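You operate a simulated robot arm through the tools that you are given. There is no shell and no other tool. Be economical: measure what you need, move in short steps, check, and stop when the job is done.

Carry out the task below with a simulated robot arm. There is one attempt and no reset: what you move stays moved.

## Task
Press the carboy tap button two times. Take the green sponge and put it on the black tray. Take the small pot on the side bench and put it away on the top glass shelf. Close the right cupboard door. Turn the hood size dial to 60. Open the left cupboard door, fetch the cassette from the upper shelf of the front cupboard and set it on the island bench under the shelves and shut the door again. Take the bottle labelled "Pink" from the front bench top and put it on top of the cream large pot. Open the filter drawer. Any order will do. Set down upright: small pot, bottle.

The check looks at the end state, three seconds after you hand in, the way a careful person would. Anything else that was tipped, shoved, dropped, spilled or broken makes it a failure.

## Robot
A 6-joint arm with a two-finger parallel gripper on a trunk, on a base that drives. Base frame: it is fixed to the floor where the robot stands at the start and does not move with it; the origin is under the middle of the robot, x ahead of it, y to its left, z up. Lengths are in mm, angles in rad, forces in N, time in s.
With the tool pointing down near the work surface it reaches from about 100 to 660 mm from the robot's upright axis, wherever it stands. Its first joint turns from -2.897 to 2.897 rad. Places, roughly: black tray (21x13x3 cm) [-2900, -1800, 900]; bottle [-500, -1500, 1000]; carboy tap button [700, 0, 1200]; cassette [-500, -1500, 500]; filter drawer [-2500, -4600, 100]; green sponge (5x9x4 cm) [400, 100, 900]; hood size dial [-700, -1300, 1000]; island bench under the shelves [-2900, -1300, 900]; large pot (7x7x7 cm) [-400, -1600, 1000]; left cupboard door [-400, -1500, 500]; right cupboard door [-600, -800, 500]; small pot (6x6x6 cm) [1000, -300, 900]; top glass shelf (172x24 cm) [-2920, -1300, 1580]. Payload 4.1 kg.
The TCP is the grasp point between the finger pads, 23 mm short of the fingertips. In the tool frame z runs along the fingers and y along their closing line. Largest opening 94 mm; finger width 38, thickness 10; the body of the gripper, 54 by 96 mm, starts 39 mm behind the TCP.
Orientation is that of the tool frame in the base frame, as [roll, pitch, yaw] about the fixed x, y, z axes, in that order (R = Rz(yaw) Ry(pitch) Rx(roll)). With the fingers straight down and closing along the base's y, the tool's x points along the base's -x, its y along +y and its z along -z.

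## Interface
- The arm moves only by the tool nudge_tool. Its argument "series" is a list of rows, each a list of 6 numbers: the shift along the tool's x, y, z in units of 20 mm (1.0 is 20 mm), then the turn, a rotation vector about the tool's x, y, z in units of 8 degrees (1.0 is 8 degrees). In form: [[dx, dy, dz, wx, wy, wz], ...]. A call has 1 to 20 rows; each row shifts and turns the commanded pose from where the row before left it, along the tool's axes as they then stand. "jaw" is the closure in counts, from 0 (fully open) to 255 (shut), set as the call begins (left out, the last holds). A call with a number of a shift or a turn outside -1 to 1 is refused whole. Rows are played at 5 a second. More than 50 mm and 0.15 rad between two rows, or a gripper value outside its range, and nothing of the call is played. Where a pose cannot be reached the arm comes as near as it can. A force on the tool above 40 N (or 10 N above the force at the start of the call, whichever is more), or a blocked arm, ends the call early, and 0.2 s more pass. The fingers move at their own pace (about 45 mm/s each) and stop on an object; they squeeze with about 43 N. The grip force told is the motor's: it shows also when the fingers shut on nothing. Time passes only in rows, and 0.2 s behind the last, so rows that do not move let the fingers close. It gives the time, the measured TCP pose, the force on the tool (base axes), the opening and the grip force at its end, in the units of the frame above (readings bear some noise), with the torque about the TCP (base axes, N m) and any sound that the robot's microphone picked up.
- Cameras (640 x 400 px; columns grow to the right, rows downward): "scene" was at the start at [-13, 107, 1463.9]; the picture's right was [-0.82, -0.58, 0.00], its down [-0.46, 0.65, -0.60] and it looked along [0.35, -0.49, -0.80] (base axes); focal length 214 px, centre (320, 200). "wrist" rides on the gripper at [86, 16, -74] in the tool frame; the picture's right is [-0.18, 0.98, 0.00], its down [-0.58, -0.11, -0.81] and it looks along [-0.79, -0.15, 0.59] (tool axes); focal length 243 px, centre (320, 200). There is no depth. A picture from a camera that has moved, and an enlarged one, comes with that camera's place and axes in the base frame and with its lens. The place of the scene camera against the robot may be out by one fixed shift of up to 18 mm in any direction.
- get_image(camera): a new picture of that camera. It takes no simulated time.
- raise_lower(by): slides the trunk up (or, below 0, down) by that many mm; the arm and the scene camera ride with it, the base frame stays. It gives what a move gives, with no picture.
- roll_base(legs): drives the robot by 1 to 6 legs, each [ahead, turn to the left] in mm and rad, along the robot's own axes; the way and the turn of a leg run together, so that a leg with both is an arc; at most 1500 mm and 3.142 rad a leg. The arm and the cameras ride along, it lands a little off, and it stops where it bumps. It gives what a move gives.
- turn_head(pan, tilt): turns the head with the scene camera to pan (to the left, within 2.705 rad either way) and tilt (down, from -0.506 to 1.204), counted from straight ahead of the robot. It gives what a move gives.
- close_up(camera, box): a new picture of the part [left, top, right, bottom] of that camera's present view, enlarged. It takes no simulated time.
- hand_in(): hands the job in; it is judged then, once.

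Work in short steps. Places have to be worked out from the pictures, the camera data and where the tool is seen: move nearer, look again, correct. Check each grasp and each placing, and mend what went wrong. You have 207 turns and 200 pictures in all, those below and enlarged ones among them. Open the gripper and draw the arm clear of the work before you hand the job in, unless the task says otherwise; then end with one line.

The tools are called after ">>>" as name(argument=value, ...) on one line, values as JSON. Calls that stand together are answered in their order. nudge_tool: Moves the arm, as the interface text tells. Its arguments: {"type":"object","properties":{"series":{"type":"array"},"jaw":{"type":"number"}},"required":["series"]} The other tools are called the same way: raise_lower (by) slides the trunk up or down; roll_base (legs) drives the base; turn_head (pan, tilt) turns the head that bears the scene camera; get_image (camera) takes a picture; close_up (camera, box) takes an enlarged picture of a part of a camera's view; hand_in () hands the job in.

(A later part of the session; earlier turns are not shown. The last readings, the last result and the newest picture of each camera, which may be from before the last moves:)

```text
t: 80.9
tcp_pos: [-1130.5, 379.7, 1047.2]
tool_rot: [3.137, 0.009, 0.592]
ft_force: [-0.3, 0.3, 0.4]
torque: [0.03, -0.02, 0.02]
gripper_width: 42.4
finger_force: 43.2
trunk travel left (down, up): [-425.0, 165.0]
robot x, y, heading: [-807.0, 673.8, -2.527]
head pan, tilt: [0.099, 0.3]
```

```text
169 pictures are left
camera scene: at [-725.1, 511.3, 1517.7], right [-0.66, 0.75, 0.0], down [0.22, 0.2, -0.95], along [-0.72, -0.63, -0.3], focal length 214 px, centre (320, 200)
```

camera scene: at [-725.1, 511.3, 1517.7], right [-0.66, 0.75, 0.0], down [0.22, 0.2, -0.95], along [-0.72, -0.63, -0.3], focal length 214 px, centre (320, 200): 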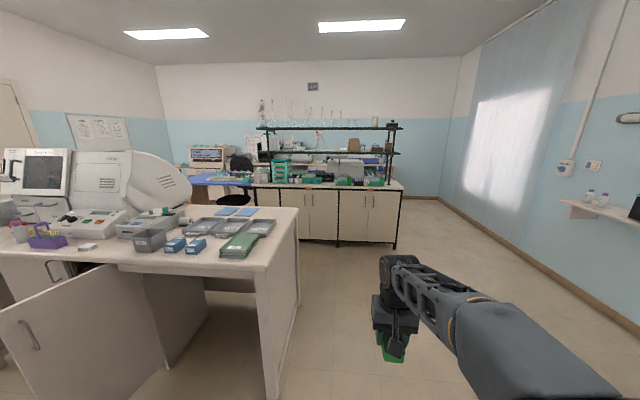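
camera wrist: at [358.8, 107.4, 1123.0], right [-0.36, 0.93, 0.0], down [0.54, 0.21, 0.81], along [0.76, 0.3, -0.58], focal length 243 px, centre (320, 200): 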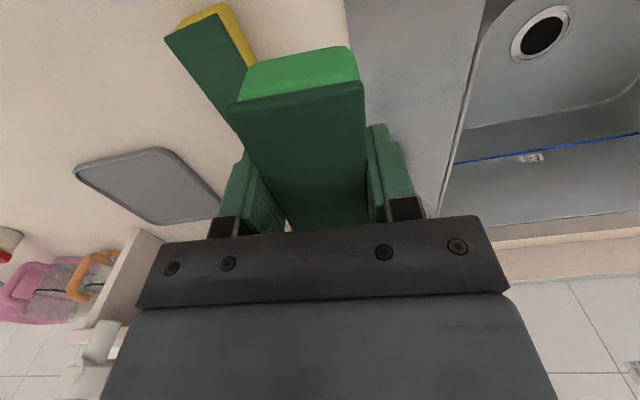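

The island front edge is around n≈-2900 and the way is clear. I drive on 1500 mm toward it and look.

>>> roll_base(legs=[[1500, 0]])

>>> get_image(camera="scene")

>>> turn_head(pan=0.8, tilt=0.3)

>>> get_image(camera="scene")

```text
t: 88.5
tcp_pos: [-2371.9, -521.3, 1048.1]
tool_rot: [3.139, 0.011, 0.603]
ft_force: [-0.2, 0.0, 0.5]
torque: [0.02, 0.04, -0.03]
gripper_width: 42.4
finger_force: 42.4
trunk travel left (down, up): [-425.0, 165.0]
robot x, y, heading: [-2043.1, -225.4, -2.509]
head pan, tilt: [0.099, 0.3]
```

```text
168 pictures are left
camera scene: at [-1965.8, -385.4, 1517.8], right [-0.67, 0.74, 0.0], down [0.22, 0.2, -0.96], along [-0.71, -0.64, -0.3], focal length 214 px, centre (320, 200)
```

scene: 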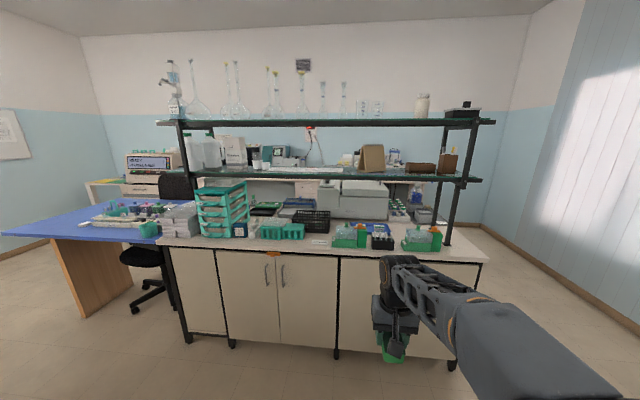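

```text
t: 89.5
tcp_pos: [-2370.4, -521.8, 1049.4]
tool_rot: [3.138, 0.011, 0.604]
ft_force: [0.1, -0.1, -0.4]
torque: [0.01, -0.01, 0.01]
gripper_width: 42.6
finger_force: 43.5
trunk travel left (down, up): [-425.0, 165.0]
robot x, y, heading: [-2042.4, -224.0, -2.514]
head pan, tilt: [0.799, 0.3]
```

```text
167 pictures are left
camera scene: at [-1909.4, -415.5, 1517.8], right [-0.99, 0.14, 0.0], down [0.04, 0.29, -0.96], along [-0.13, -0.95, -0.3], focal length 214 px, centre (320, 200)
```

scene: 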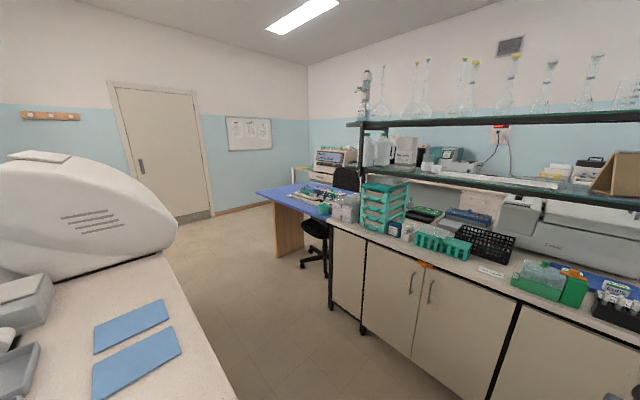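

I zoom in on the island to identify the black tray and what's on the shelves.

>>> close_up(camera="scene", box=[340, 170, 540, 295])

>>> turn_head(pan=0.3, tilt=0.2)

>>> close_up(camera="scene", box=[260, 80, 580, 280])

```text
3.20 times, centred on (440, 232) of scene
camera zoom: at [-1909.4, -415.5, 1517.8], right [-0.99, 0.14, 0.0], down [0.04, 0.29, -0.96], along [-0.13, -0.95, -0.3], focal length 686 px, centre (-64, 96)
```

zoom: 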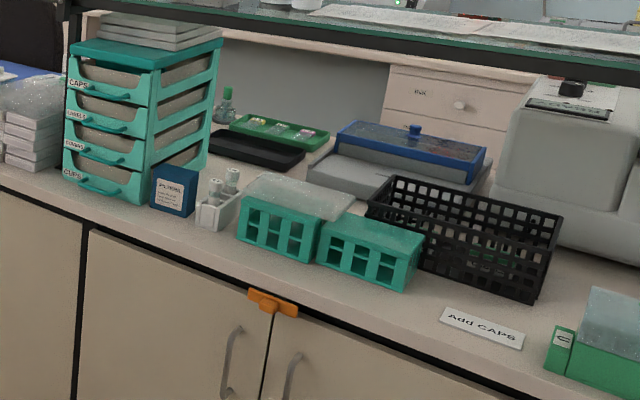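

```text
t: 90.5
tcp_pos: [-2372.2, -521.6, 1048.5]
tool_rot: [3.137, 0.011, 0.605]
ft_force: [0.3, 1.0, -0.6]
torque: [-0.01, -0.01, 0.01]
gripper_width: 42.6
finger_force: 42.7
trunk travel left (down, up): [-425.0, 165.0]
robot x, y, heading: [-2048.7, -223.9, -2.506]
head pan, tilt: [0.3, 0.201]
```

```text
2.00 times, centred on (420, 180) of scene
camera zoom: at [-1951.8, -397.9, 1527.1], right [-0.8, 0.6, 0.0], down [0.12, 0.16, -0.98], along [-0.58, -0.79, -0.2], focal length 429 px, centre (120, 240)
```

zoom: 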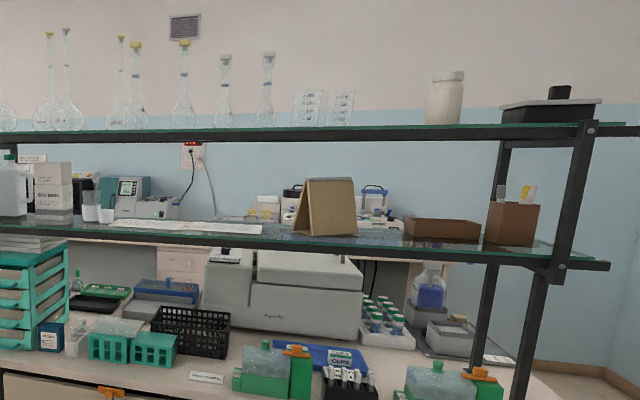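

The black tray sits on the far side of the island at about (-2880,-1802). I drive round the window-side end of the island.

>>> roll_base(legs=[[0, -1.59], [1050, 0], [0, 1.57], [1300, 0]])

>>> turn_head(pan=0.6, tilt=0.4)

>>> get_image(camera="scene")

```text
t: 109.8
tcp_pos: [-4113.4, -367.3, 1048.0]
tool_rot: [3.138, 0.01, 0.571]
ft_force: [0.3, 0.2, 1.1]
torque: [0.03, 0.0, 0.03]
gripper_width: 42.7
finger_force: 42.6
trunk travel left (down, up): [-425.0, 165.0]
robot x, y, heading: [-3779.4, -79.9, -2.546]
head pan, tilt: [0.3, 0.201]
```

```text
t: 110.6
tcp_pos: [-4112.4, -367.5, 1049.2]
tool_rot: [3.137, 0.01, 0.57]
ft_force: [0.4, 0.5, 0.6]
torque: [-0.03, -0.03, -0.01]
gripper_width: 42.4
finger_force: 42.8
trunk travel left (down, up): [-425.0, 165.0]
robot x, y, heading: [-3776.3, -82.9, -2.542]
head pan, tilt: [0.6, 0.4]
```

```text
164 pictures are left
camera scene: at [-3664.3, -271.3, 1508.6], right [-0.93, 0.36, 0.0], down [0.14, 0.36, -0.92], along [-0.34, -0.86, -0.39], focal length 214 px, centre (320, 200)
```

scene: 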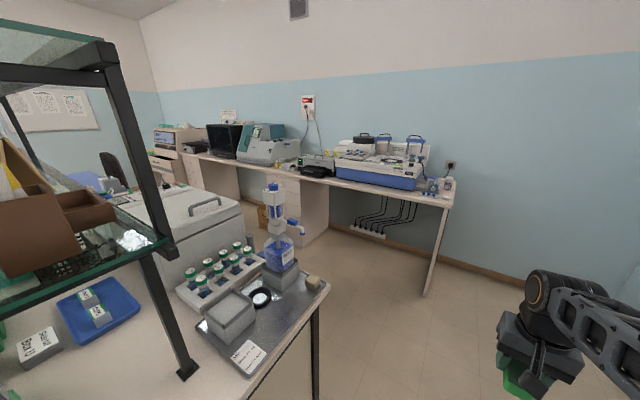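

I go into the rear aisle, turn along it and drive toward the tray's position.

>>> roll_base(legs=[[920, 0], [0, 1.586]])

>>> turn_head(pan=0.3, tilt=0.4)

>>> get_image(camera="scene")

```text
t: 119.3
tcp_pos: [-4213.2, -921.5, 1048.5]
tool_rot: [3.137, 0.011, 2.216]
ft_force: [0.0, -1.1, -1.3]
torque: [0.03, 0.0, -0.02]
gripper_width: 42.6
finger_force: 43.4
trunk travel left (down, up): [-425.0, 165.0]
robot x, y, heading: [-4521.5, -612.2, -0.899]
head pan, tilt: [0.6, 0.4]
```

```text
t: 120.1
tcp_pos: [-4213.3, -921.1, 1047.7]
tool_rot: [3.139, 0.01, 2.215]
ft_force: [-1.1, -0.3, -0.2]
torque: [-0.03, 0.0, 0.01]
gripper_width: 42.7
finger_force: 43.4
trunk travel left (down, up): [-425.0, 165.0]
robot x, y, heading: [-4523.8, -608.3, -0.897]
head pan, tilt: [0.3, 0.4]
```

```text
163 pictures are left
camera scene: at [-4348.7, -509.6, 1508.5], right [-0.56, -0.83, 0.0], down [-0.32, 0.22, -0.92], along [0.76, -0.52, -0.39], focal length 214 px, centre (320, 200)
```

scene: 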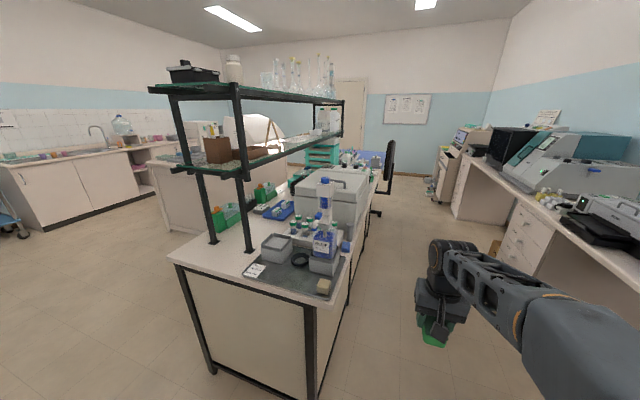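

Aisle is clear. I straighten, drive 1900 mm along, then look before turning toward the tray.

>>> roll_base(legs=[[0, -0.05], [1500, 0], [380, 0]])

>>> turn_head(pan=1.2, tilt=0.6)

>>> get_image(camera="scene")

```text
t: 129.8
tcp_pos: [-3170.7, -2468.7, 1048.3]
tool_rot: [3.138, 0.011, 2.148]
ft_force: [-0.6, 0.5, 0.0]
torque: [0.0, -0.03, 0.01]
gripper_width: 42.6
finger_force: 43.2
trunk travel left (down, up): [-425.0, 165.0]
robot x, y, heading: [-3459.7, -2134.8, -0.967]
head pan, tilt: [0.3, 0.4]
```

```text
t: 131.0
tcp_pos: [-3170.3, -2468.7, 1048.2]
tool_rot: [3.139, 0.01, 2.147]
ft_force: [0.6, 0.7, -1.2]
torque: [0.02, 0.0, -0.02]
gripper_width: 42.5
finger_force: 43.2
trunk travel left (down, up): [-425.0, 165.0]
robot x, y, heading: [-3456.4, -2130.2, -0.968]
head pan, tilt: [1.201, 0.6]
```

```text
162 pictures are left
camera scene: at [-3264.2, -1970.4, 1490.3], right [0.23, -0.97, 0.0], down [-0.55, -0.13, -0.83], along [0.8, 0.19, -0.56], focal length 214 px, centre (320, 200)
```

scene: 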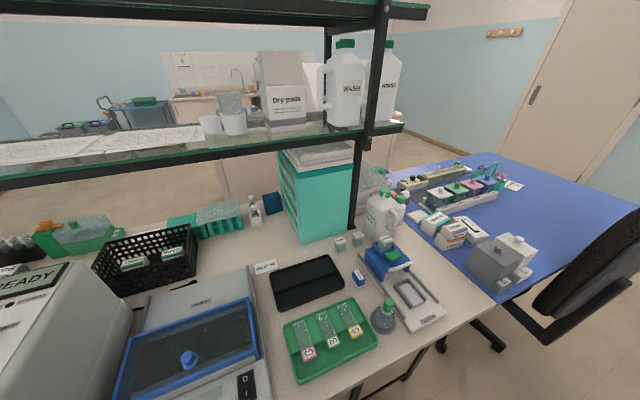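

The tray centre is about (-2882,-1842). I raise the trunk slightly, turn to face the island, and creep forward 70 mm for reach.

>>> raise_lower(by=80)

>>> roll_base(legs=[[0, 1.583], [70, 0]])

>>> turn_head(pan=-0.3, tilt=0.8)

>>> get_image(camera="scene")

>>> get_image(camera="wrist")

```text
t: 132.2
tcp_pos: [-3170.3, -2468.1, 1128.2]
tool_rot: [3.138, 0.01, 2.147]
ft_force: [-0.1, -0.8, -0.5]
torque: [-0.01, 0.02, -0.02]
gripper_width: 42.5
finger_force: 43.2
trunk travel left (down, up): [-505.0, 85.0]
robot x, y, heading: [-3457.6, -2137.0, -0.97]
head pan, tilt: [1.201, 0.6]
```

```text
t: 137.1
tcp_pos: [-3072.0, -1800.1, 1127.7]
tool_rot: [3.14, 0.011, -2.545]
ft_force: [0.1, -0.4, 0.2]
torque: [-0.02, 0.01, -0.01]
gripper_width: 42.6
finger_force: 43.0
trunk travel left (down, up): [-505.0, 85.0]
robot x, y, heading: [-3400.9, -2092.8, 0.627]
head pan, tilt: [1.201, 0.6]
```

```text
t: 138.7
tcp_pos: [-3072.7, -1801.4, 1128.1]
tool_rot: [3.139, 0.011, -2.545]
ft_force: [-1.2, 0.0, -0.1]
torque: [-0.01, 0.01, 0.01]
gripper_width: 42.6
finger_force: 42.9
trunk travel left (down, up): [-505.0, 85.0]
robot x, y, heading: [-3400.7, -2092.1, 0.624]
head pan, tilt: [-0.3, 0.799]
```

```text
161 pictures are left
camera scene: at [-3464.9, -1967.5, 1553.4], right [0.32, -0.95, 0.0], down [-0.68, -0.23, -0.7], along [0.66, 0.22, -0.72], focal length 214 px, centre (320, 200)
```

scene: 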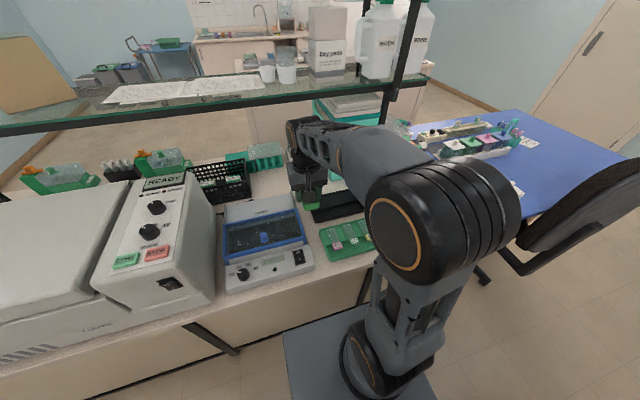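

```text
160 pictures are left
camera wrist: at [-3153.6, -1837.1, 1202.7], right [-0.4, 0.92, 0.0], down [0.54, 0.23, 0.81], along [0.74, 0.33, -0.58], focal length 243 px, centre (320, 200)
```

wrist: 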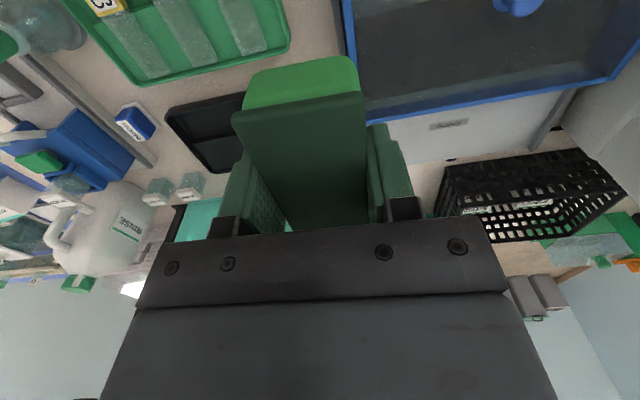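

I move the sponge over the tray centre estimate, staying high.

>>> nudge_tool(series=[[-0.9, -1, 0, 0, 0, 0], [-0.9, -1, 0, 0, 0, 0], [-0.9, -1, 0, 0, 0, 0], [-0.9, -1, 0, 0, 0, 0], [-0.9, -1, 0, 0, 0, 0], [-0.9, -1, 0, 0, 0, 0], [0, -1, 0, 0, 0, 0]])

>>> get_image(camera="wrist")

>>> close_up(camera="scene", box=[240, 120, 440, 245])

```text
t: 140.3
tcp_pos: [-2903.1, -1855.0, 1129.2]
tool_rot: [3.139, 0.011, -2.545]
ft_force: [-1.3, 0.3, 0.0]
torque: [0.02, -0.02, 0.0]
gripper_width: 42.5
finger_force: 43.3
trunk travel left (down, up): [-505.0, 85.0]
robot x, y, heading: [-3400.5, -2095.9, 0.628]
head pan, tilt: [-0.3, 0.799]
```

```text
159 pictures are left
camera wrist: at [-2984.2, -1891.9, 1204.6], right [-0.4, 0.92, 0.0], down [0.54, 0.23, 0.81], along [0.74, 0.33, -0.58], focal length 243 px, centre (320, 200)
```

wrist: 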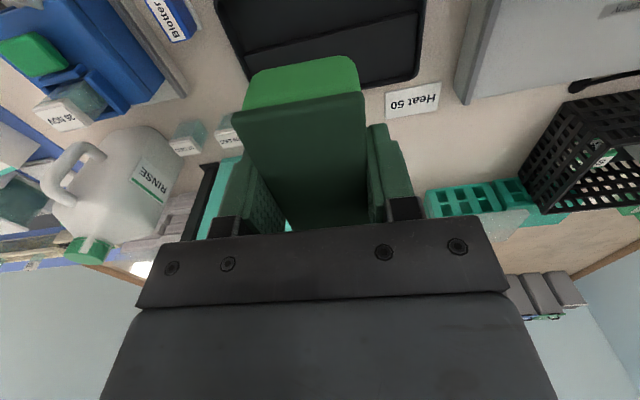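

```text
3.20 times, centred on (340, 182) of scene
camera zoom: at [-3464.7, -1967.7, 1553.5], right [0.32, -0.95, 0.0], down [-0.68, -0.23, -0.7], along [0.66, 0.22, -0.72], focal length 686 px, centre (256, 256)
```

zoom: 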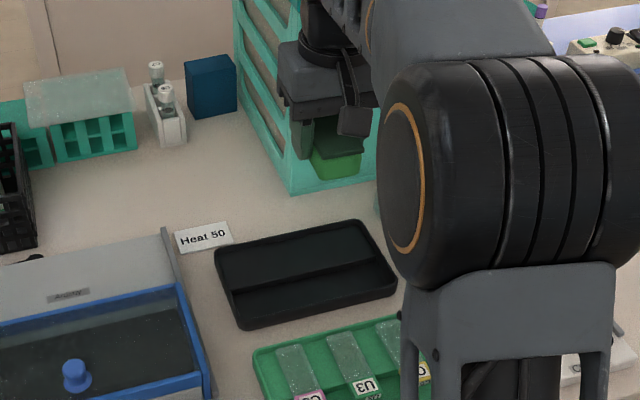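

Both views put the tray centre within ~1 cm of the tool. I lower to about z 990 and look again.

>>> nudge_tool(series=[[0, 0, 1, 0, 0, 0], [0, 0, 1, 0, 0, 0], [0, 0, 1, 0, 0, 0], [0, 0, 1, 0, 0, 0], [0, 0, 1, 0, 0, 0], [0, 0, 1, 0, 0, 0], [0, 0, 1, 0, 0, 0], [0, 0, 0, 0, 0, 0]])

>>> get_image(camera="wrist")

>>> close_up(camera="scene", box=[270, 140, 400, 221])

```text
t: 142.1
tcp_pos: [-2902.4, -1855.1, 989.7]
tool_rot: [3.137, 0.009, -2.546]
ft_force: [0.2, -0.2, 0.1]
torque: [0.0, 0.01, -0.02]
gripper_width: 42.6
finger_force: 42.7
trunk travel left (down, up): [-505.0, 85.0]
robot x, y, heading: [-3399.7, -2095.2, 0.623]
head pan, tilt: [-0.3, 0.799]
```

```text
157 pictures are left
camera wrist: at [-2983.1, -1892.4, 1064.1], right [-0.4, 0.92, 0.0], down [0.54, 0.23, 0.81], along [0.74, 0.33, -0.58], focal length 243 px, centre (320, 200)
```

wrist: 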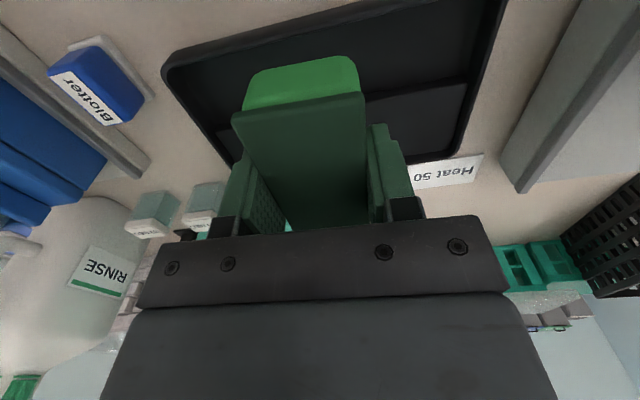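

```text
4.92 times, centred on (335, 180) of scene
camera zoom: at [-3464.8, -1967.6, 1553.4], right [0.32, -0.95, 0.0], down [-0.68, -0.23, -0.7], along [0.66, 0.22, -0.72], focal length 1056 px, centre (246, 296)
```

zoom: 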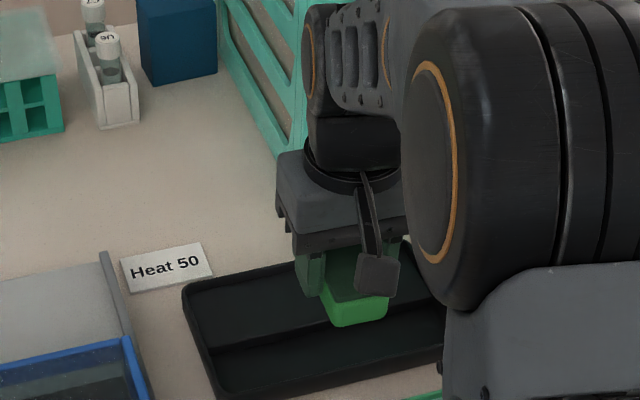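

The tray diagonal gives centre (-2903,-1845); I shift 10 mm and lower the sponge into the tray.

>>> nudge_tool(series=[[-0.24, 0.44, 0, 0, 0, 0], [0, 0, 1, 0, 0, 0], [0, 0, 1, 0, 0, 0], [0, 0, 0.4, 0, 0, 0], [0, 0, 0.2, 0, 0, 0], [0, 0, 0, 0, 0, 0]])

>>> close_up(camera="scene", box=[270, 140, 400, 221])

>>> get_image(camera="wrist")

```text
t: 143.5
tcp_pos: [-2904.7, -1843.5, 936.1]
tool_rot: [3.136, 0.011, -2.545]
ft_force: [0.7, 0.1, 0.0]
torque: [-0.04, 0.0, 0.0]
gripper_width: 42.5
finger_force: 42.9
trunk travel left (down, up): [-505.0, 85.0]
robot x, y, heading: [-3400.8, -2096.9, 0.621]
head pan, tilt: [-0.3, 0.799]
```

```text
4.92 times, centred on (335, 180) of scene
camera zoom: at [-3464.9, -1967.6, 1553.4], right [0.32, -0.95, 0.0], down [-0.68, -0.23, -0.7], along [0.66, 0.22, -0.72], focal length 1056 px, centre (246, 296)
```

zoom: 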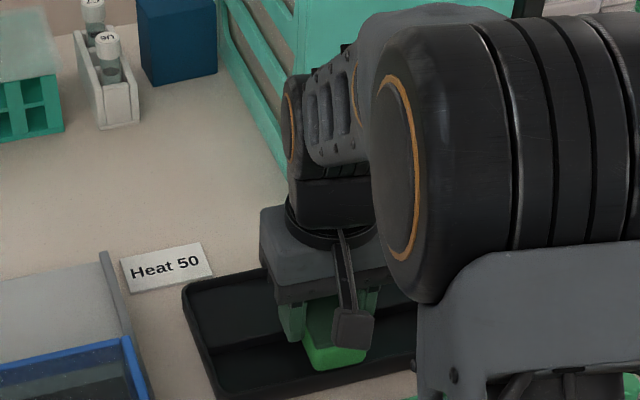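

```text
154 pictures are left
camera wrist: at [-2984.8, -1880.9, 1011.4], right [-0.4, 0.92, 0.0], down [0.54, 0.23, 0.81], along [0.74, 0.33, -0.58], focal length 243 px, centre (320, 200)
```

wrist: 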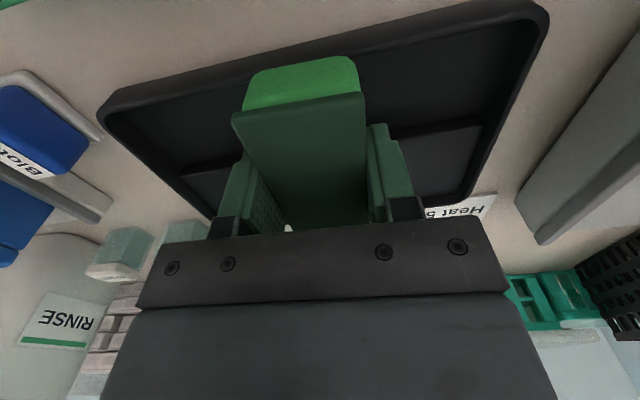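

No contact yet; I lower in 2 mm steps to feel the tray floor.

>>> nudge_tool(series=[[0, 0, 0.1, 0, 0, 0], [0, 0, 0.1, 0, 0, 0], [0, 0, 0.1, 0, 0, 0], [0, 0, 0, 0, 0, 0]])

```text
t: 144.5
tcp_pos: [-2904.4, -1844.2, 931.9]
tool_rot: [3.141, 0.011, -2.545]
ft_force: [0.5, -1.0, 4.5]
torque: [-0.18, 0.11, 0.04]
gripper_width: 42.8
finger_force: 42.9
trunk travel left (down, up): [-505.0, 85.0]
robot x, y, heading: [-3397.7, -2092.6, 0.622]
head pan, tilt: [-0.3, 0.799]
```

Contact (4.5 N up). I open the jaw part-way (fingers inside the tray), then lift.

>>> nudge_tool(series=[[0, 0, 0, 0, 0, 0], [0, 0, 0, 0, 0, 0], [0, 0, 0, 0, 0, 0]], jaw=60)

>>> nudge_tool(series=[[0, 0, -0.5, 0, 0, 0], [0, 0, -1, 0, 0, 0], [0, 0, -1, 0, 0, 0], [0, 0, -1, 0, 0, 0], [0, 0, -1, 0, 0, 0], [0, 0, -1, 0, 0, 0], [0, 0, -1, 0, 0, 0], [0, 0, -1, 0, 0, 0], [0, 0, -1, 0, 0, 0], [0, 0, -1, 0, 0, 0]])

>>> get_image(camera="wrist")

>>> close_up(camera="scene", box=[270, 140, 400, 221])

```text
t: 145.3
tcp_pos: [-2905.0, -1844.1, 931.2]
tool_rot: [3.137, 0.009, -2.546]
ft_force: [0.7, 0.6, -0.4]
torque: [0.03, 0.02, 0.04]
gripper_width: 71.8
finger_force: 0.0
trunk travel left (down, up): [-505.0, 85.0]
robot x, y, heading: [-3398.8, -2091.4, 0.623]
head pan, tilt: [-0.3, 0.799]
```

```text
t: 147.5
tcp_pos: [-2906.9, -1845.0, 1121.7]
tool_rot: [3.139, 0.008, -2.546]
ft_force: [-0.7, -0.1, -0.1]
torque: [0.01, 0.02, 0.02]
gripper_width: 71.9
finger_force: 0.0
trunk travel left (down, up): [-505.0, 85.0]
robot x, y, heading: [-3398.8, -2096.3, 0.624]
head pan, tilt: [-0.3, 0.799]
```

```text
153 pictures are left
camera wrist: at [-2987.3, -1881.7, 1196.4], right [-0.4, 0.92, 0.0], down [0.54, 0.23, 0.81], along [0.74, 0.33, -0.58], focal length 243 px, centre (320, 200)
```

wrist: 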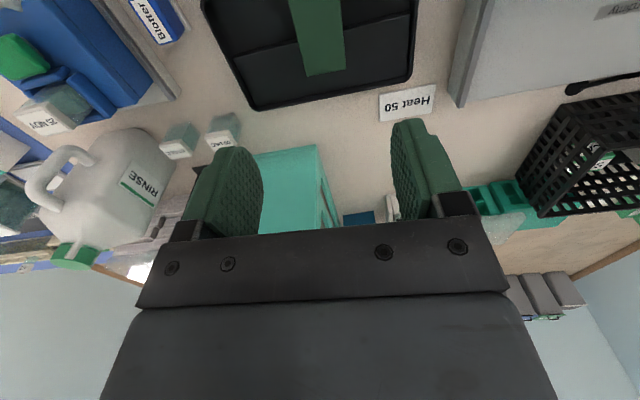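

```text
4.92 times, centred on (335, 180) of scene
camera zoom: at [-3465.0, -1967.7, 1553.4], right [0.32, -0.95, 0.0], down [-0.68, -0.23, -0.7], along [0.66, 0.22, -0.72], focal length 1056 px, centre (246, 296)
```

zoom: 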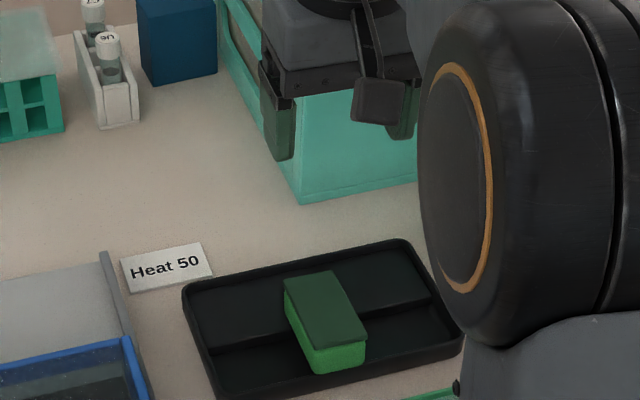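

The sponge sits in the tray. I retract the arm toward the robot and look toward the filter drawer area, (-2500,-4600).

>>> nudge_tool(series=[[1, 0, 0, 0, 0, 0], [1, 0, 0, 0, 0, 0], [1, 0, 0, 0, 0, 0], [1, 0, 0, 0, 0, 0], [1, 0, 0, 0, 0, 0], [1, 0, 0, 0, 0, 0], [1, 0, 0, 0, 0, 0]], jaw=0)

>>> turn_head(pan=-1.85, tilt=0.35)

>>> get_image(camera="scene")

```text
t: 149.1
tcp_pos: [-3023.3, -1924.6, 1120.2]
tool_rot: [3.137, 0.01, -2.546]
ft_force: [-0.4, -0.5, -0.2]
torque: [0.03, 0.05, 0.01]
gripper_width: 94.0
finger_force: 0.1
trunk travel left (down, up): [-505.0, 85.0]
robot x, y, heading: [-3399.3, -2094.1, 0.622]
head pan, tilt: [-0.3, 0.799]
```

```text
t: 150.7
tcp_pos: [-3022.2, -1922.8, 1120.7]
tool_rot: [3.139, 0.01, -2.543]
ft_force: [0.2, -0.2, 0.8]
torque: [0.0, 0.01, -0.02]
gripper_width: 94.1
finger_force: 0.0
trunk travel left (down, up): [-505.0, 85.0]
robot x, y, heading: [-3401.5, -2094.0, 0.623]
head pan, tilt: [-1.85, 0.351]
```

```text
151 pictures are left
camera scene: at [-3509.9, -2080.9, 1593.1], right [-0.94, -0.34, 0.0], down [-0.12, 0.32, -0.94], along [0.32, -0.88, -0.34], focal length 214 px, centre (320, 200)
```

scene: 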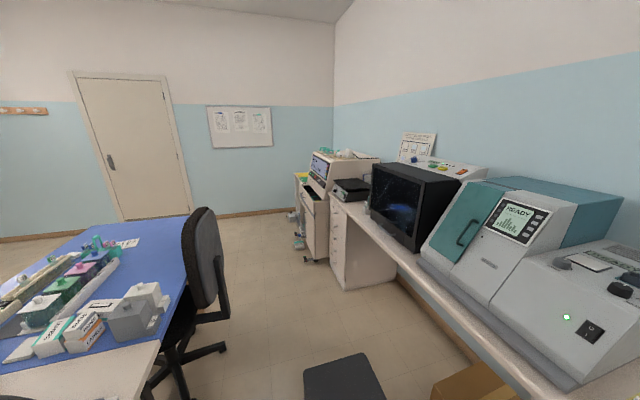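

>>> close_up(camera="scene", box=[270, 140, 410, 300])

```text
2.50 times, centred on (340, 220) of scene
camera zoom: at [-3509.9, -2080.9, 1593.1], right [-0.94, -0.34, 0.0], down [-0.12, 0.32, -0.94], along [0.32, -0.88, -0.34], focal length 536 px, centre (270, 150)
```

zoom: 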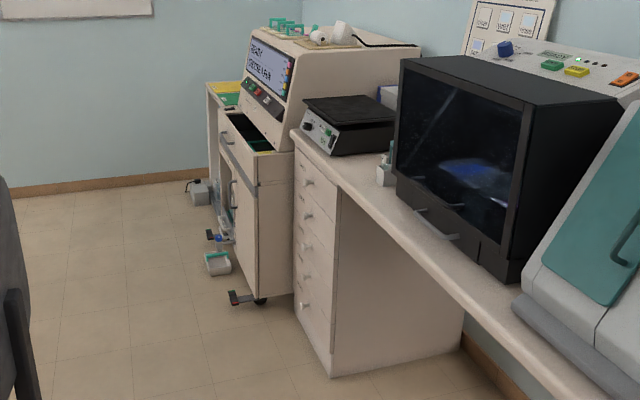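

The drawer's expected place is the low machine/cabinet beyond the end of the rear bench. I back off, turn along the aisle and approach.

>>> roll_base(legs=[[-310, 0], [0, -1.579], [1500, 0]])

>>> turn_head(pan=-0.5, tilt=0.6)

>>> get_image(camera="scene")

```text
t: 163.6
tcp_pos: [-2738.0, -3895.6, 1119.1]
tool_rot: [3.138, 0.009, 2.096]
ft_force: [0.3, -0.4, -0.3]
torque: [-0.01, -0.02, -0.04]
gripper_width: 94.0
finger_force: 0.1
trunk travel left (down, up): [-505.0, 85.0]
robot x, y, heading: [-2883.1, -3507.6, -1.022]
head pan, tilt: [-1.85, 0.351]
```

```text
t: 165.1
tcp_pos: [-2737.6, -3895.8, 1119.8]
tool_rot: [3.138, 0.011, 2.095]
ft_force: [-0.3, 0.3, 0.1]
torque: [-0.02, 0.02, 0.02]
gripper_width: 93.9
finger_force: 0.0
trunk travel left (down, up): [-505.0, 85.0]
robot x, y, heading: [-2878.3, -3508.9, -1.018]
head pan, tilt: [-0.499, 0.6]
```

```text
149 pictures are left
camera scene: at [-2761.5, -3455.8, 1570.3], right [-1.0, -0.05, 0.0], down [-0.03, 0.56, -0.83], along [0.04, -0.82, -0.56], focal length 214 px, centre (320, 200)
```

scene: 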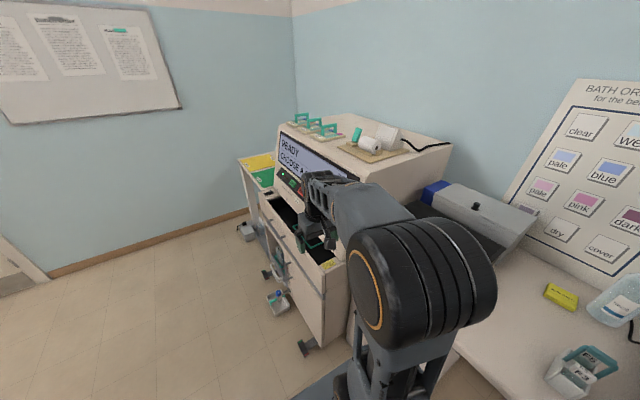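

>>> close_up(camera="scene", box=[220, 200, 380, 360])

>>> get_image(camera="wrist")

```text
2.50 times, centred on (300, 280) of scene
camera zoom: at [-2761.5, -3455.8, 1570.3], right [-1.0, -0.05, 0.0], down [-0.03, 0.56, -0.83], along [0.04, -0.82, -0.56], focal length 536 px, centre (370, 0)
```

zoom: 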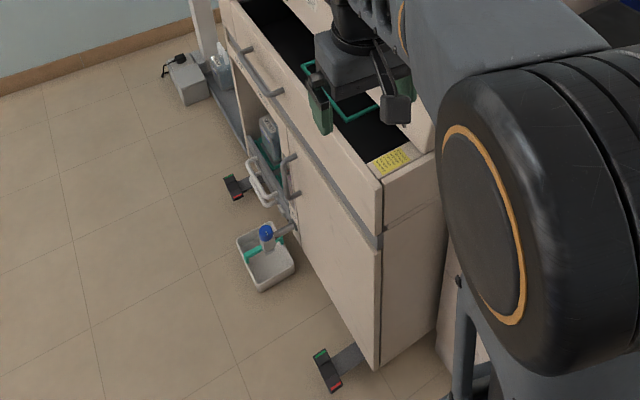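

```text
147 pictures are left
camera wrist: at [-2766.4, -3812.3, 1194.7], right [0.94, 0.33, 0.0], down [0.19, -0.55, 0.81], along [0.27, -0.77, -0.58], focal length 243 px, centre (320, 200)
```

wrist: 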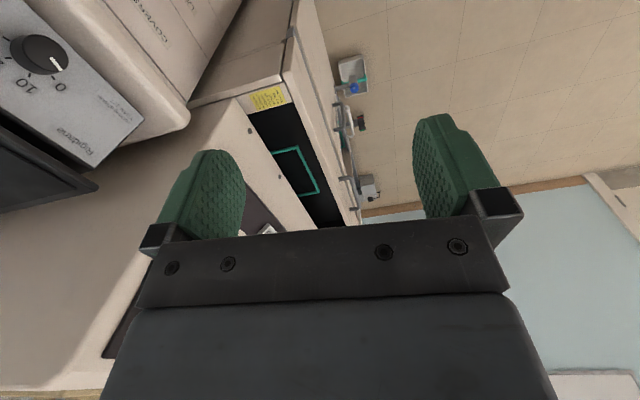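

I move to stand in front of the cabinet (about (-1766,-4002)) and face it.

>>> roll_base(legs=[[0, 0.6], [1216, 0], [0, -2.11]])

>>> turn_head(pan=0.2, tilt=0.6)

>>> get_image(camera="scene")

```text
t: 177.9
tcp_pos: [-2139.9, -4177.5, 1119.9]
tool_rot: [3.137, 0.01, 0.606]
ft_force: [-0.1, -0.2, 1.1]
torque: [0.0, 0.01, 0.0]
gripper_width: 94.2
finger_force: 0.0
trunk travel left (down, up): [-505.0, 85.0]
robot x, y, heading: [-1764.2, -4002.2, -2.512]
head pan, tilt: [-0.499, 0.6]
```

```text
t: 178.9
tcp_pos: [-2140.2, -4176.0, 1120.3]
tool_rot: [3.139, 0.011, 0.605]
ft_force: [-0.2, -0.4, -0.3]
torque: [0.0, 0.03, -0.02]
gripper_width: 93.8
finger_force: 0.1
trunk travel left (down, up): [-505.0, 85.0]
robot x, y, heading: [-1764.8, -4004.9, -2.508]
head pan, tilt: [0.201, 0.6]
```

```text
146 pictures are left
camera scene: at [-1673.7, -4165.0, 1570.3], right [-0.74, 0.67, 0.0], down [0.38, 0.42, -0.83], along [-0.56, -0.61, -0.56], focal length 214 px, centre (320, 200)
```

scene: 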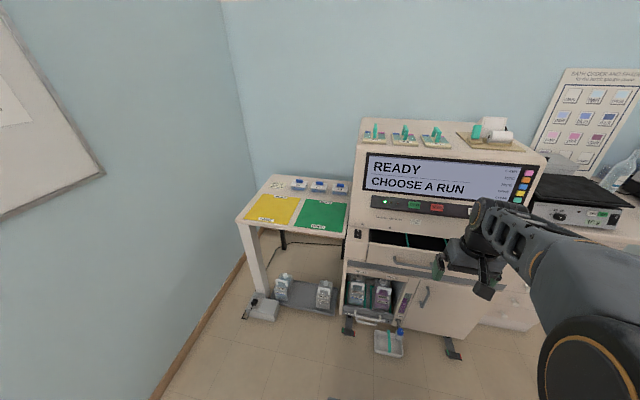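

>>> close_up(camera="scene", box=[320, 220, 480, 370])

```text
2.67 times, centred on (400, 295) of scene
camera zoom: at [-1673.7, -4165.0, 1570.3], right [-0.74, 0.67, 0.0], down [0.38, 0.42, -0.83], along [-0.56, -0.61, -0.56], focal length 572 px, centre (107, -53)
```

zoom: 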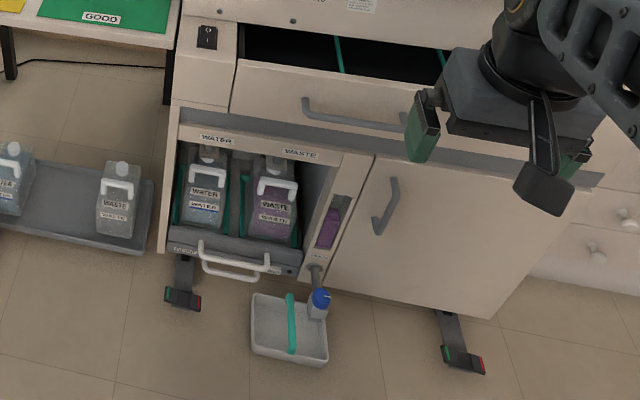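

The low pull-out with the white bail handle matches the expected drawer place; I zoom on its label.

>>> close_up(camera="scene", box=[355, 290, 415, 330])

```text
10.00 times, centred on (385, 310) of scene
camera zoom: at [-1673.7, -4165.0, 1570.3], right [-0.74, 0.67, 0.0], down [0.38, 0.42, -0.83], along [-0.56, -0.61, -0.56], focal length 2145 px, centre (-330, -900)
```

zoom: 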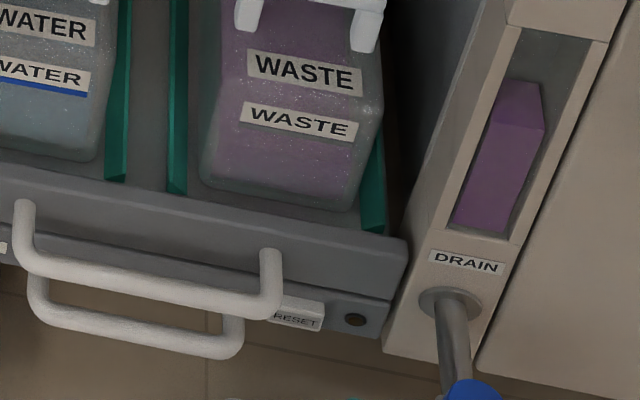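

>>> close_up(camera="scene", box=[338, 285, 398, 325])

```text
10.00 times, centred on (368, 305) of scene
camera zoom: at [-1673.7, -4165.0, 1570.3], right [-0.74, 0.67, 0.0], down [0.38, 0.42, -0.83], along [-0.56, -0.61, -0.56], focal length 2145 px, centre (-160, -850)
```

zoom: 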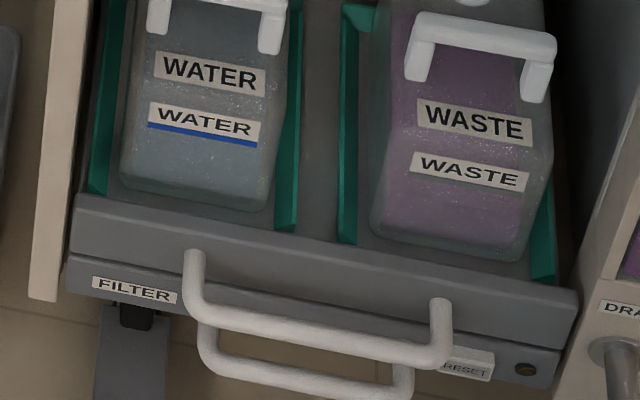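

The lower drawer is labelled FILTER (its handle is the lower white bar; RESET button beside it to avoid). I lower the trunk fully for a second view to triangulate and to reach.

>>> raise_lower(by=-500)

>>> get_image(camera="scene")

>>> close_up(camera="scene", box=[330, 180, 430, 260])

```text
refused: -500 is not a number from -400 to 400
```

```text
142 pictures are left
camera scene: at [-1673.7, -4165.0, 1570.3], right [-0.74, 0.67, 0.0], down [0.38, 0.42, -0.83], along [-0.56, -0.61, -0.56], focal length 214 px, centre (320, 200)
```

scene: 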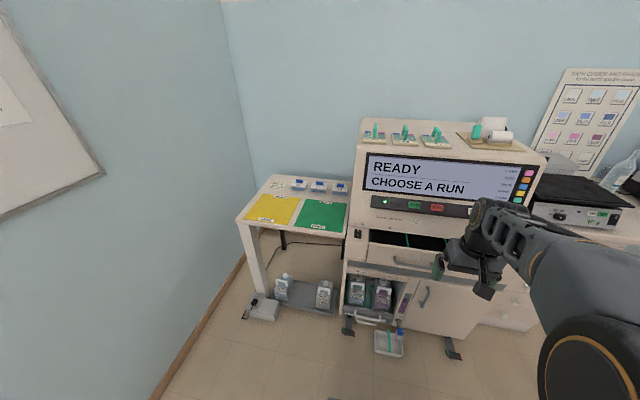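

```text
5.00 times, centred on (380, 220) of scene
camera zoom: at [-1673.7, -4165.0, 1570.3], right [-0.74, 0.67, 0.0], down [0.38, 0.42, -0.83], along [-0.56, -0.61, -0.56], focal length 1072 px, centre (20, 100)
```

zoom: 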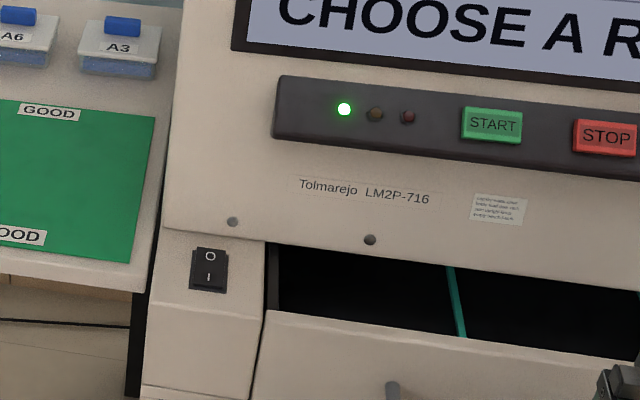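

Limit is 400 per call; I lower in two goes.

>>> raise_lower(by=-400)

>>> raise_lower(by=-100)

>>> get_image(camera="scene")

>>> get_image(camera="wrist")

```text
t: 182.8
tcp_pos: [-2140.4, -4175.8, 720.1]
tool_rot: [3.138, 0.011, 0.606]
ft_force: [0.0, -0.9, 0.8]
torque: [0.02, 0.0, 0.0]
gripper_width: 93.9
finger_force: 0.1
trunk travel left (down, up): [-105.0, 485.0]
robot x, y, heading: [-1765.6, -3999.9, -2.509]
head pan, tilt: [0.201, 0.6]
```

```text
t: 184.1
tcp_pos: [-2139.6, -4176.3, 619.9]
tool_rot: [3.139, 0.011, 0.606]
ft_force: [-0.1, -0.1, 0.6]
torque: [-0.03, -0.03, 0.01]
gripper_width: 94.1
finger_force: 0.0
trunk travel left (down, up): [-5.0, 585.0]
robot x, y, heading: [-1762.7, -4002.2, -2.508]
head pan, tilt: [0.201, 0.6]
```

```text
140 pictures are left
camera scene: at [-1673.6, -4165.0, 1070.3], right [-0.74, 0.67, 0.0], down [0.38, 0.42, -0.83], along [-0.55, -0.61, -0.56], focal length 214 px, centre (320, 200)
```

scene: 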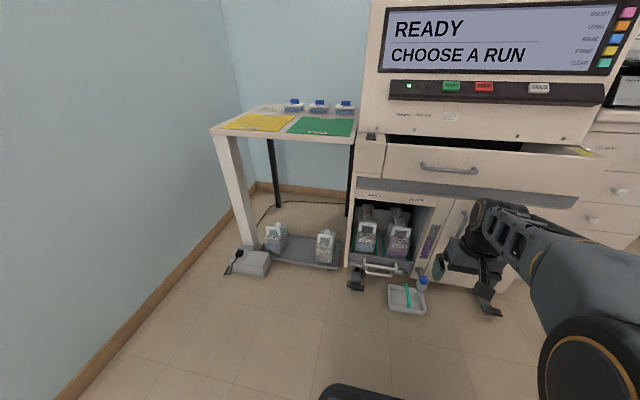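

```text
139 pictures are left
camera wrist: at [-2058.9, -4140.4, 694.7], right [0.41, -0.91, 0.0], down [-0.53, -0.23, 0.81], along [-0.74, -0.33, -0.58], focal length 243 px, centre (320, 200)
```

wrist: 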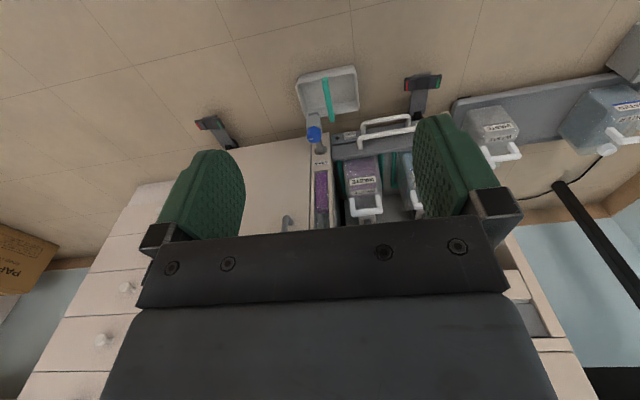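

>>> close_up(camera="scene", box=[340, 245, 420, 295])

>>> close_up(camera="wrist", box=[290, 60, 470, 172])

```text
8.00 times, centred on (380, 270) of scene
camera zoom: at [-1673.6, -4165.0, 1070.3], right [-0.74, 0.67, 0.0], down [0.38, 0.42, -0.83], along [-0.55, -0.61, -0.56], focal length 1716 px, centre (-160, -360)
```

zoom: 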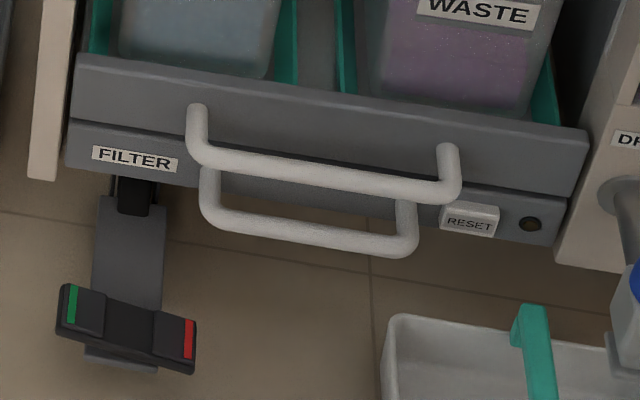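

```text
3.56 times, centred on (380, 116) of wrist
camera zoom: at [-2058.9, -4140.4, 694.7], right [0.41, -0.91, 0.0], down [-0.53, -0.23, 0.81], along [-0.74, -0.33, -0.58], focal length 863 px, centre (107, 499)
```

zoom: 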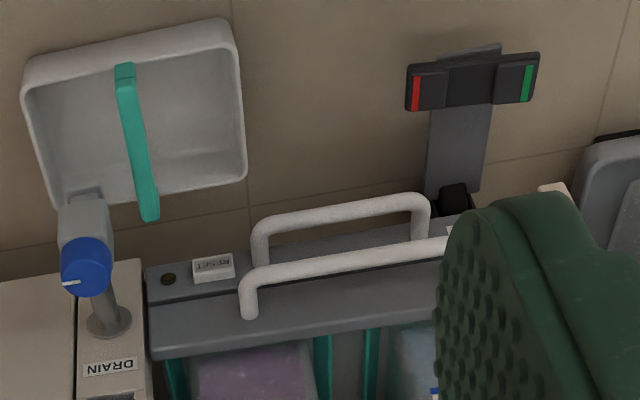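

Triangulation from three views: filter handle bar at about (-2373,-4486,91). I drive 150 mm closer, turn the tool so the jaw closes vertically, and tilt it 65° to point forward-down.

>>> roll_base(legs=[[150, 0]])

>>> nudge_tool(series=[[0, 0, 0, 0, 0, 1], [0, 0, 0, 0, 0, 1], [0, 0, 0, 0, 0, 1], [0, 0, 0, 0, 0, 1], [0, 0, 0, 0, 0, 1], [0, 0, 0, 0, 0, 1], [0, 0, 0, 0, 0, 1], [0, 0, 0, 0, 0, 1], [0, 0, 0, 0, 0, 1], [0, 0, 0, 0, 0, 1], [0, 0, 0, 0, 0, 1], [0, 0, 0, 0, 0, 0]], jaw=160)

>>> nudge_tool(series=[[0, 0, 0, -1, 0, 0], [0, 0, 0, -1, 0, 0], [0, 0, 0, -1, 0, 0], [0, 0, 0, -1, 0, 0], [0, 0, 0, -1, 0, 0], [0, 0, 0, -1, 0, 0], [0, 0, 0, -1, 0, 0], [0, 0, 0, -1, 0, 0], [0, 0, 0, 0, 0, 0]])

>>> get_image(camera="wrist")

>>> get_image(camera="scene")

```text
t: 185.5
tcp_pos: [-2262.1, -4265.8, 621.2]
tool_rot: [3.138, 0.011, 0.607]
ft_force: [-0.7, -0.3, -0.8]
torque: [0.02, 0.01, 0.04]
gripper_width: 93.9
finger_force: 0.1
trunk travel left (down, up): [-5.0, 585.0]
robot x, y, heading: [-1885.8, -4088.8, -2.502]
head pan, tilt: [0.201, 0.6]
```

```text
t: 188.1
tcp_pos: [-2260.8, -4265.7, 619.6]
tool_rot: [3.13, -0.005, -0.932]
ft_force: [0.5, 0.0, 0.0]
torque: [-0.03, 0.0, 0.03]
gripper_width: 35.1
finger_force: 0.1
trunk travel left (down, up): [-5.0, 585.0]
robot x, y, heading: [-1887.0, -4093.1, -2.502]
head pan, tilt: [0.201, 0.6]
```

```text
t: 190.1
tcp_pos: [-2276.9, -4268.5, 630.1]
tool_rot: [2.015, -0.003, -0.927]
ft_force: [-0.3, -0.3, -0.5]
torque: [0.01, -0.01, 0.02]
gripper_width: 35.1
finger_force: 0.1
out of reach, approached as far as the arm can: row 8
trunk travel left (down, up): [-5.0, 585.0]
robot x, y, heading: [-1884.9, -4091.5, -2.505]
head pan, tilt: [0.201, 0.6]
```

```text
136 pictures are left
camera wrist: at [-2177.2, -4303.3, 678.1], right [-0.45, -0.1, 0.89], down [0.27, 0.93, 0.25], along [-0.85, 0.35, -0.39], focal length 243 px, centre (320, 200)
```

wrist: 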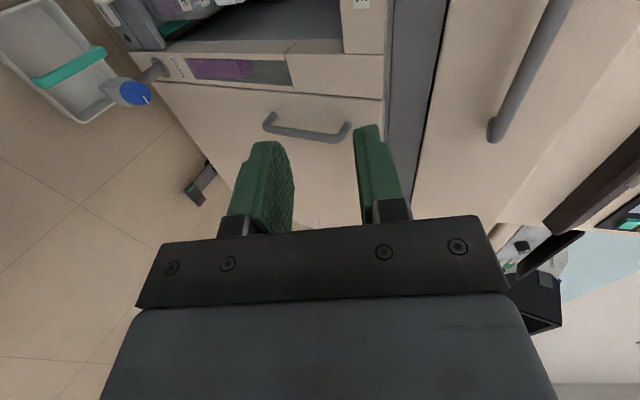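

```text
135 pictures are left
camera scene: at [-1794.5, -4254.0, 1070.3], right [-0.74, 0.67, 0.0], down [0.38, 0.42, -0.83], along [-0.55, -0.61, -0.56], focal length 214 px, centre (320, 200)
```

scene: 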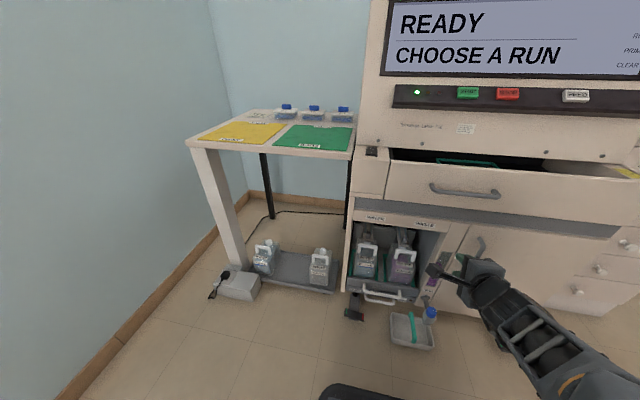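

Now I shift 117 mm along e1 and descend to a pre-grasp point behind the handle.

>>> nudge_tool(series=[[1, 0, 0, 0, 0, 0], [1, 0, 0, 0, 0, 0], [1, 0, 0, 0, 0, 0], [1, 0, 0, 0, 0, 0], [1, 0, 0, 0, 0, 0], [0.85, 0, 0, 0, 0, 0], [0, -1, 0.85, 0, 0, 0], [0, -1, 0.85, 0, 0, 0], [0, -1, 0.85, 0, 0, 0], [0, -1, 0.85, 0, 0, 0], [0, -1, 0.85, 0, 0, 0], [0, -1, 0.85, 0, 0, 0], [0, -1, 0.85, 0, 0, 0], [0, -1, 0.85, 0, 0, 0], [0, -1, 0.85, 0, 0, 0], [0, -1, 0.85, 0, 0, 0], [0, -1, 0.85, 0, 0, 0], [0, -1, 0.85, 0, 0, 0], [0, -1, 0.85, 0, 0, 0], [0, 0, 0, 0, 0, 0]])

>>> get_image(camera="wrist")

>>> get_image(camera="scene")

```text
t: 194.3
tcp_pos: [-2354.4, -4340.3, 340.8]
tool_rot: [2.013, -0.006, -0.923]
ft_force: [-0.4, -0.2, 0.9]
torque: [0.02, -0.03, 0.01]
gripper_width: 35.0
finger_force: 0.1
out of reach, approached as far as the arm can: row 1, 2, 3, 4, 5, 6, 7, 8, 9, 10, 11, 12, 13, 14, 15, 16, 17, 19
trunk travel left (down, up): [-5.0, 585.0]
robot x, y, heading: [-1882.8, -4092.1, -2.506]
head pan, tilt: [0.201, 0.6]
```

```text
134 pictures are left
camera wrist: at [-2254.2, -4372.9, 389.4], right [-0.45, -0.1, 0.89], down [0.27, 0.93, 0.24], along [-0.85, 0.35, -0.39], focal length 243 px, centre (320, 200)
```

wrist: 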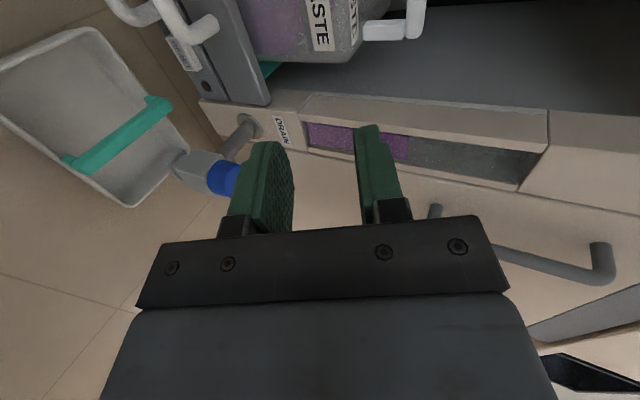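

```text
133 pictures are left
camera scene: at [-1794.5, -4254.0, 1070.3], right [-0.74, 0.67, 0.0], down [0.38, 0.42, -0.83], along [-0.55, -0.61, -0.56], focal length 214 px, centre (320, 200)
```

scene: 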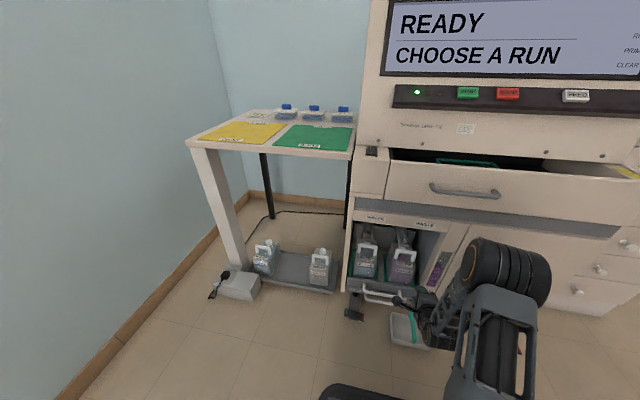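

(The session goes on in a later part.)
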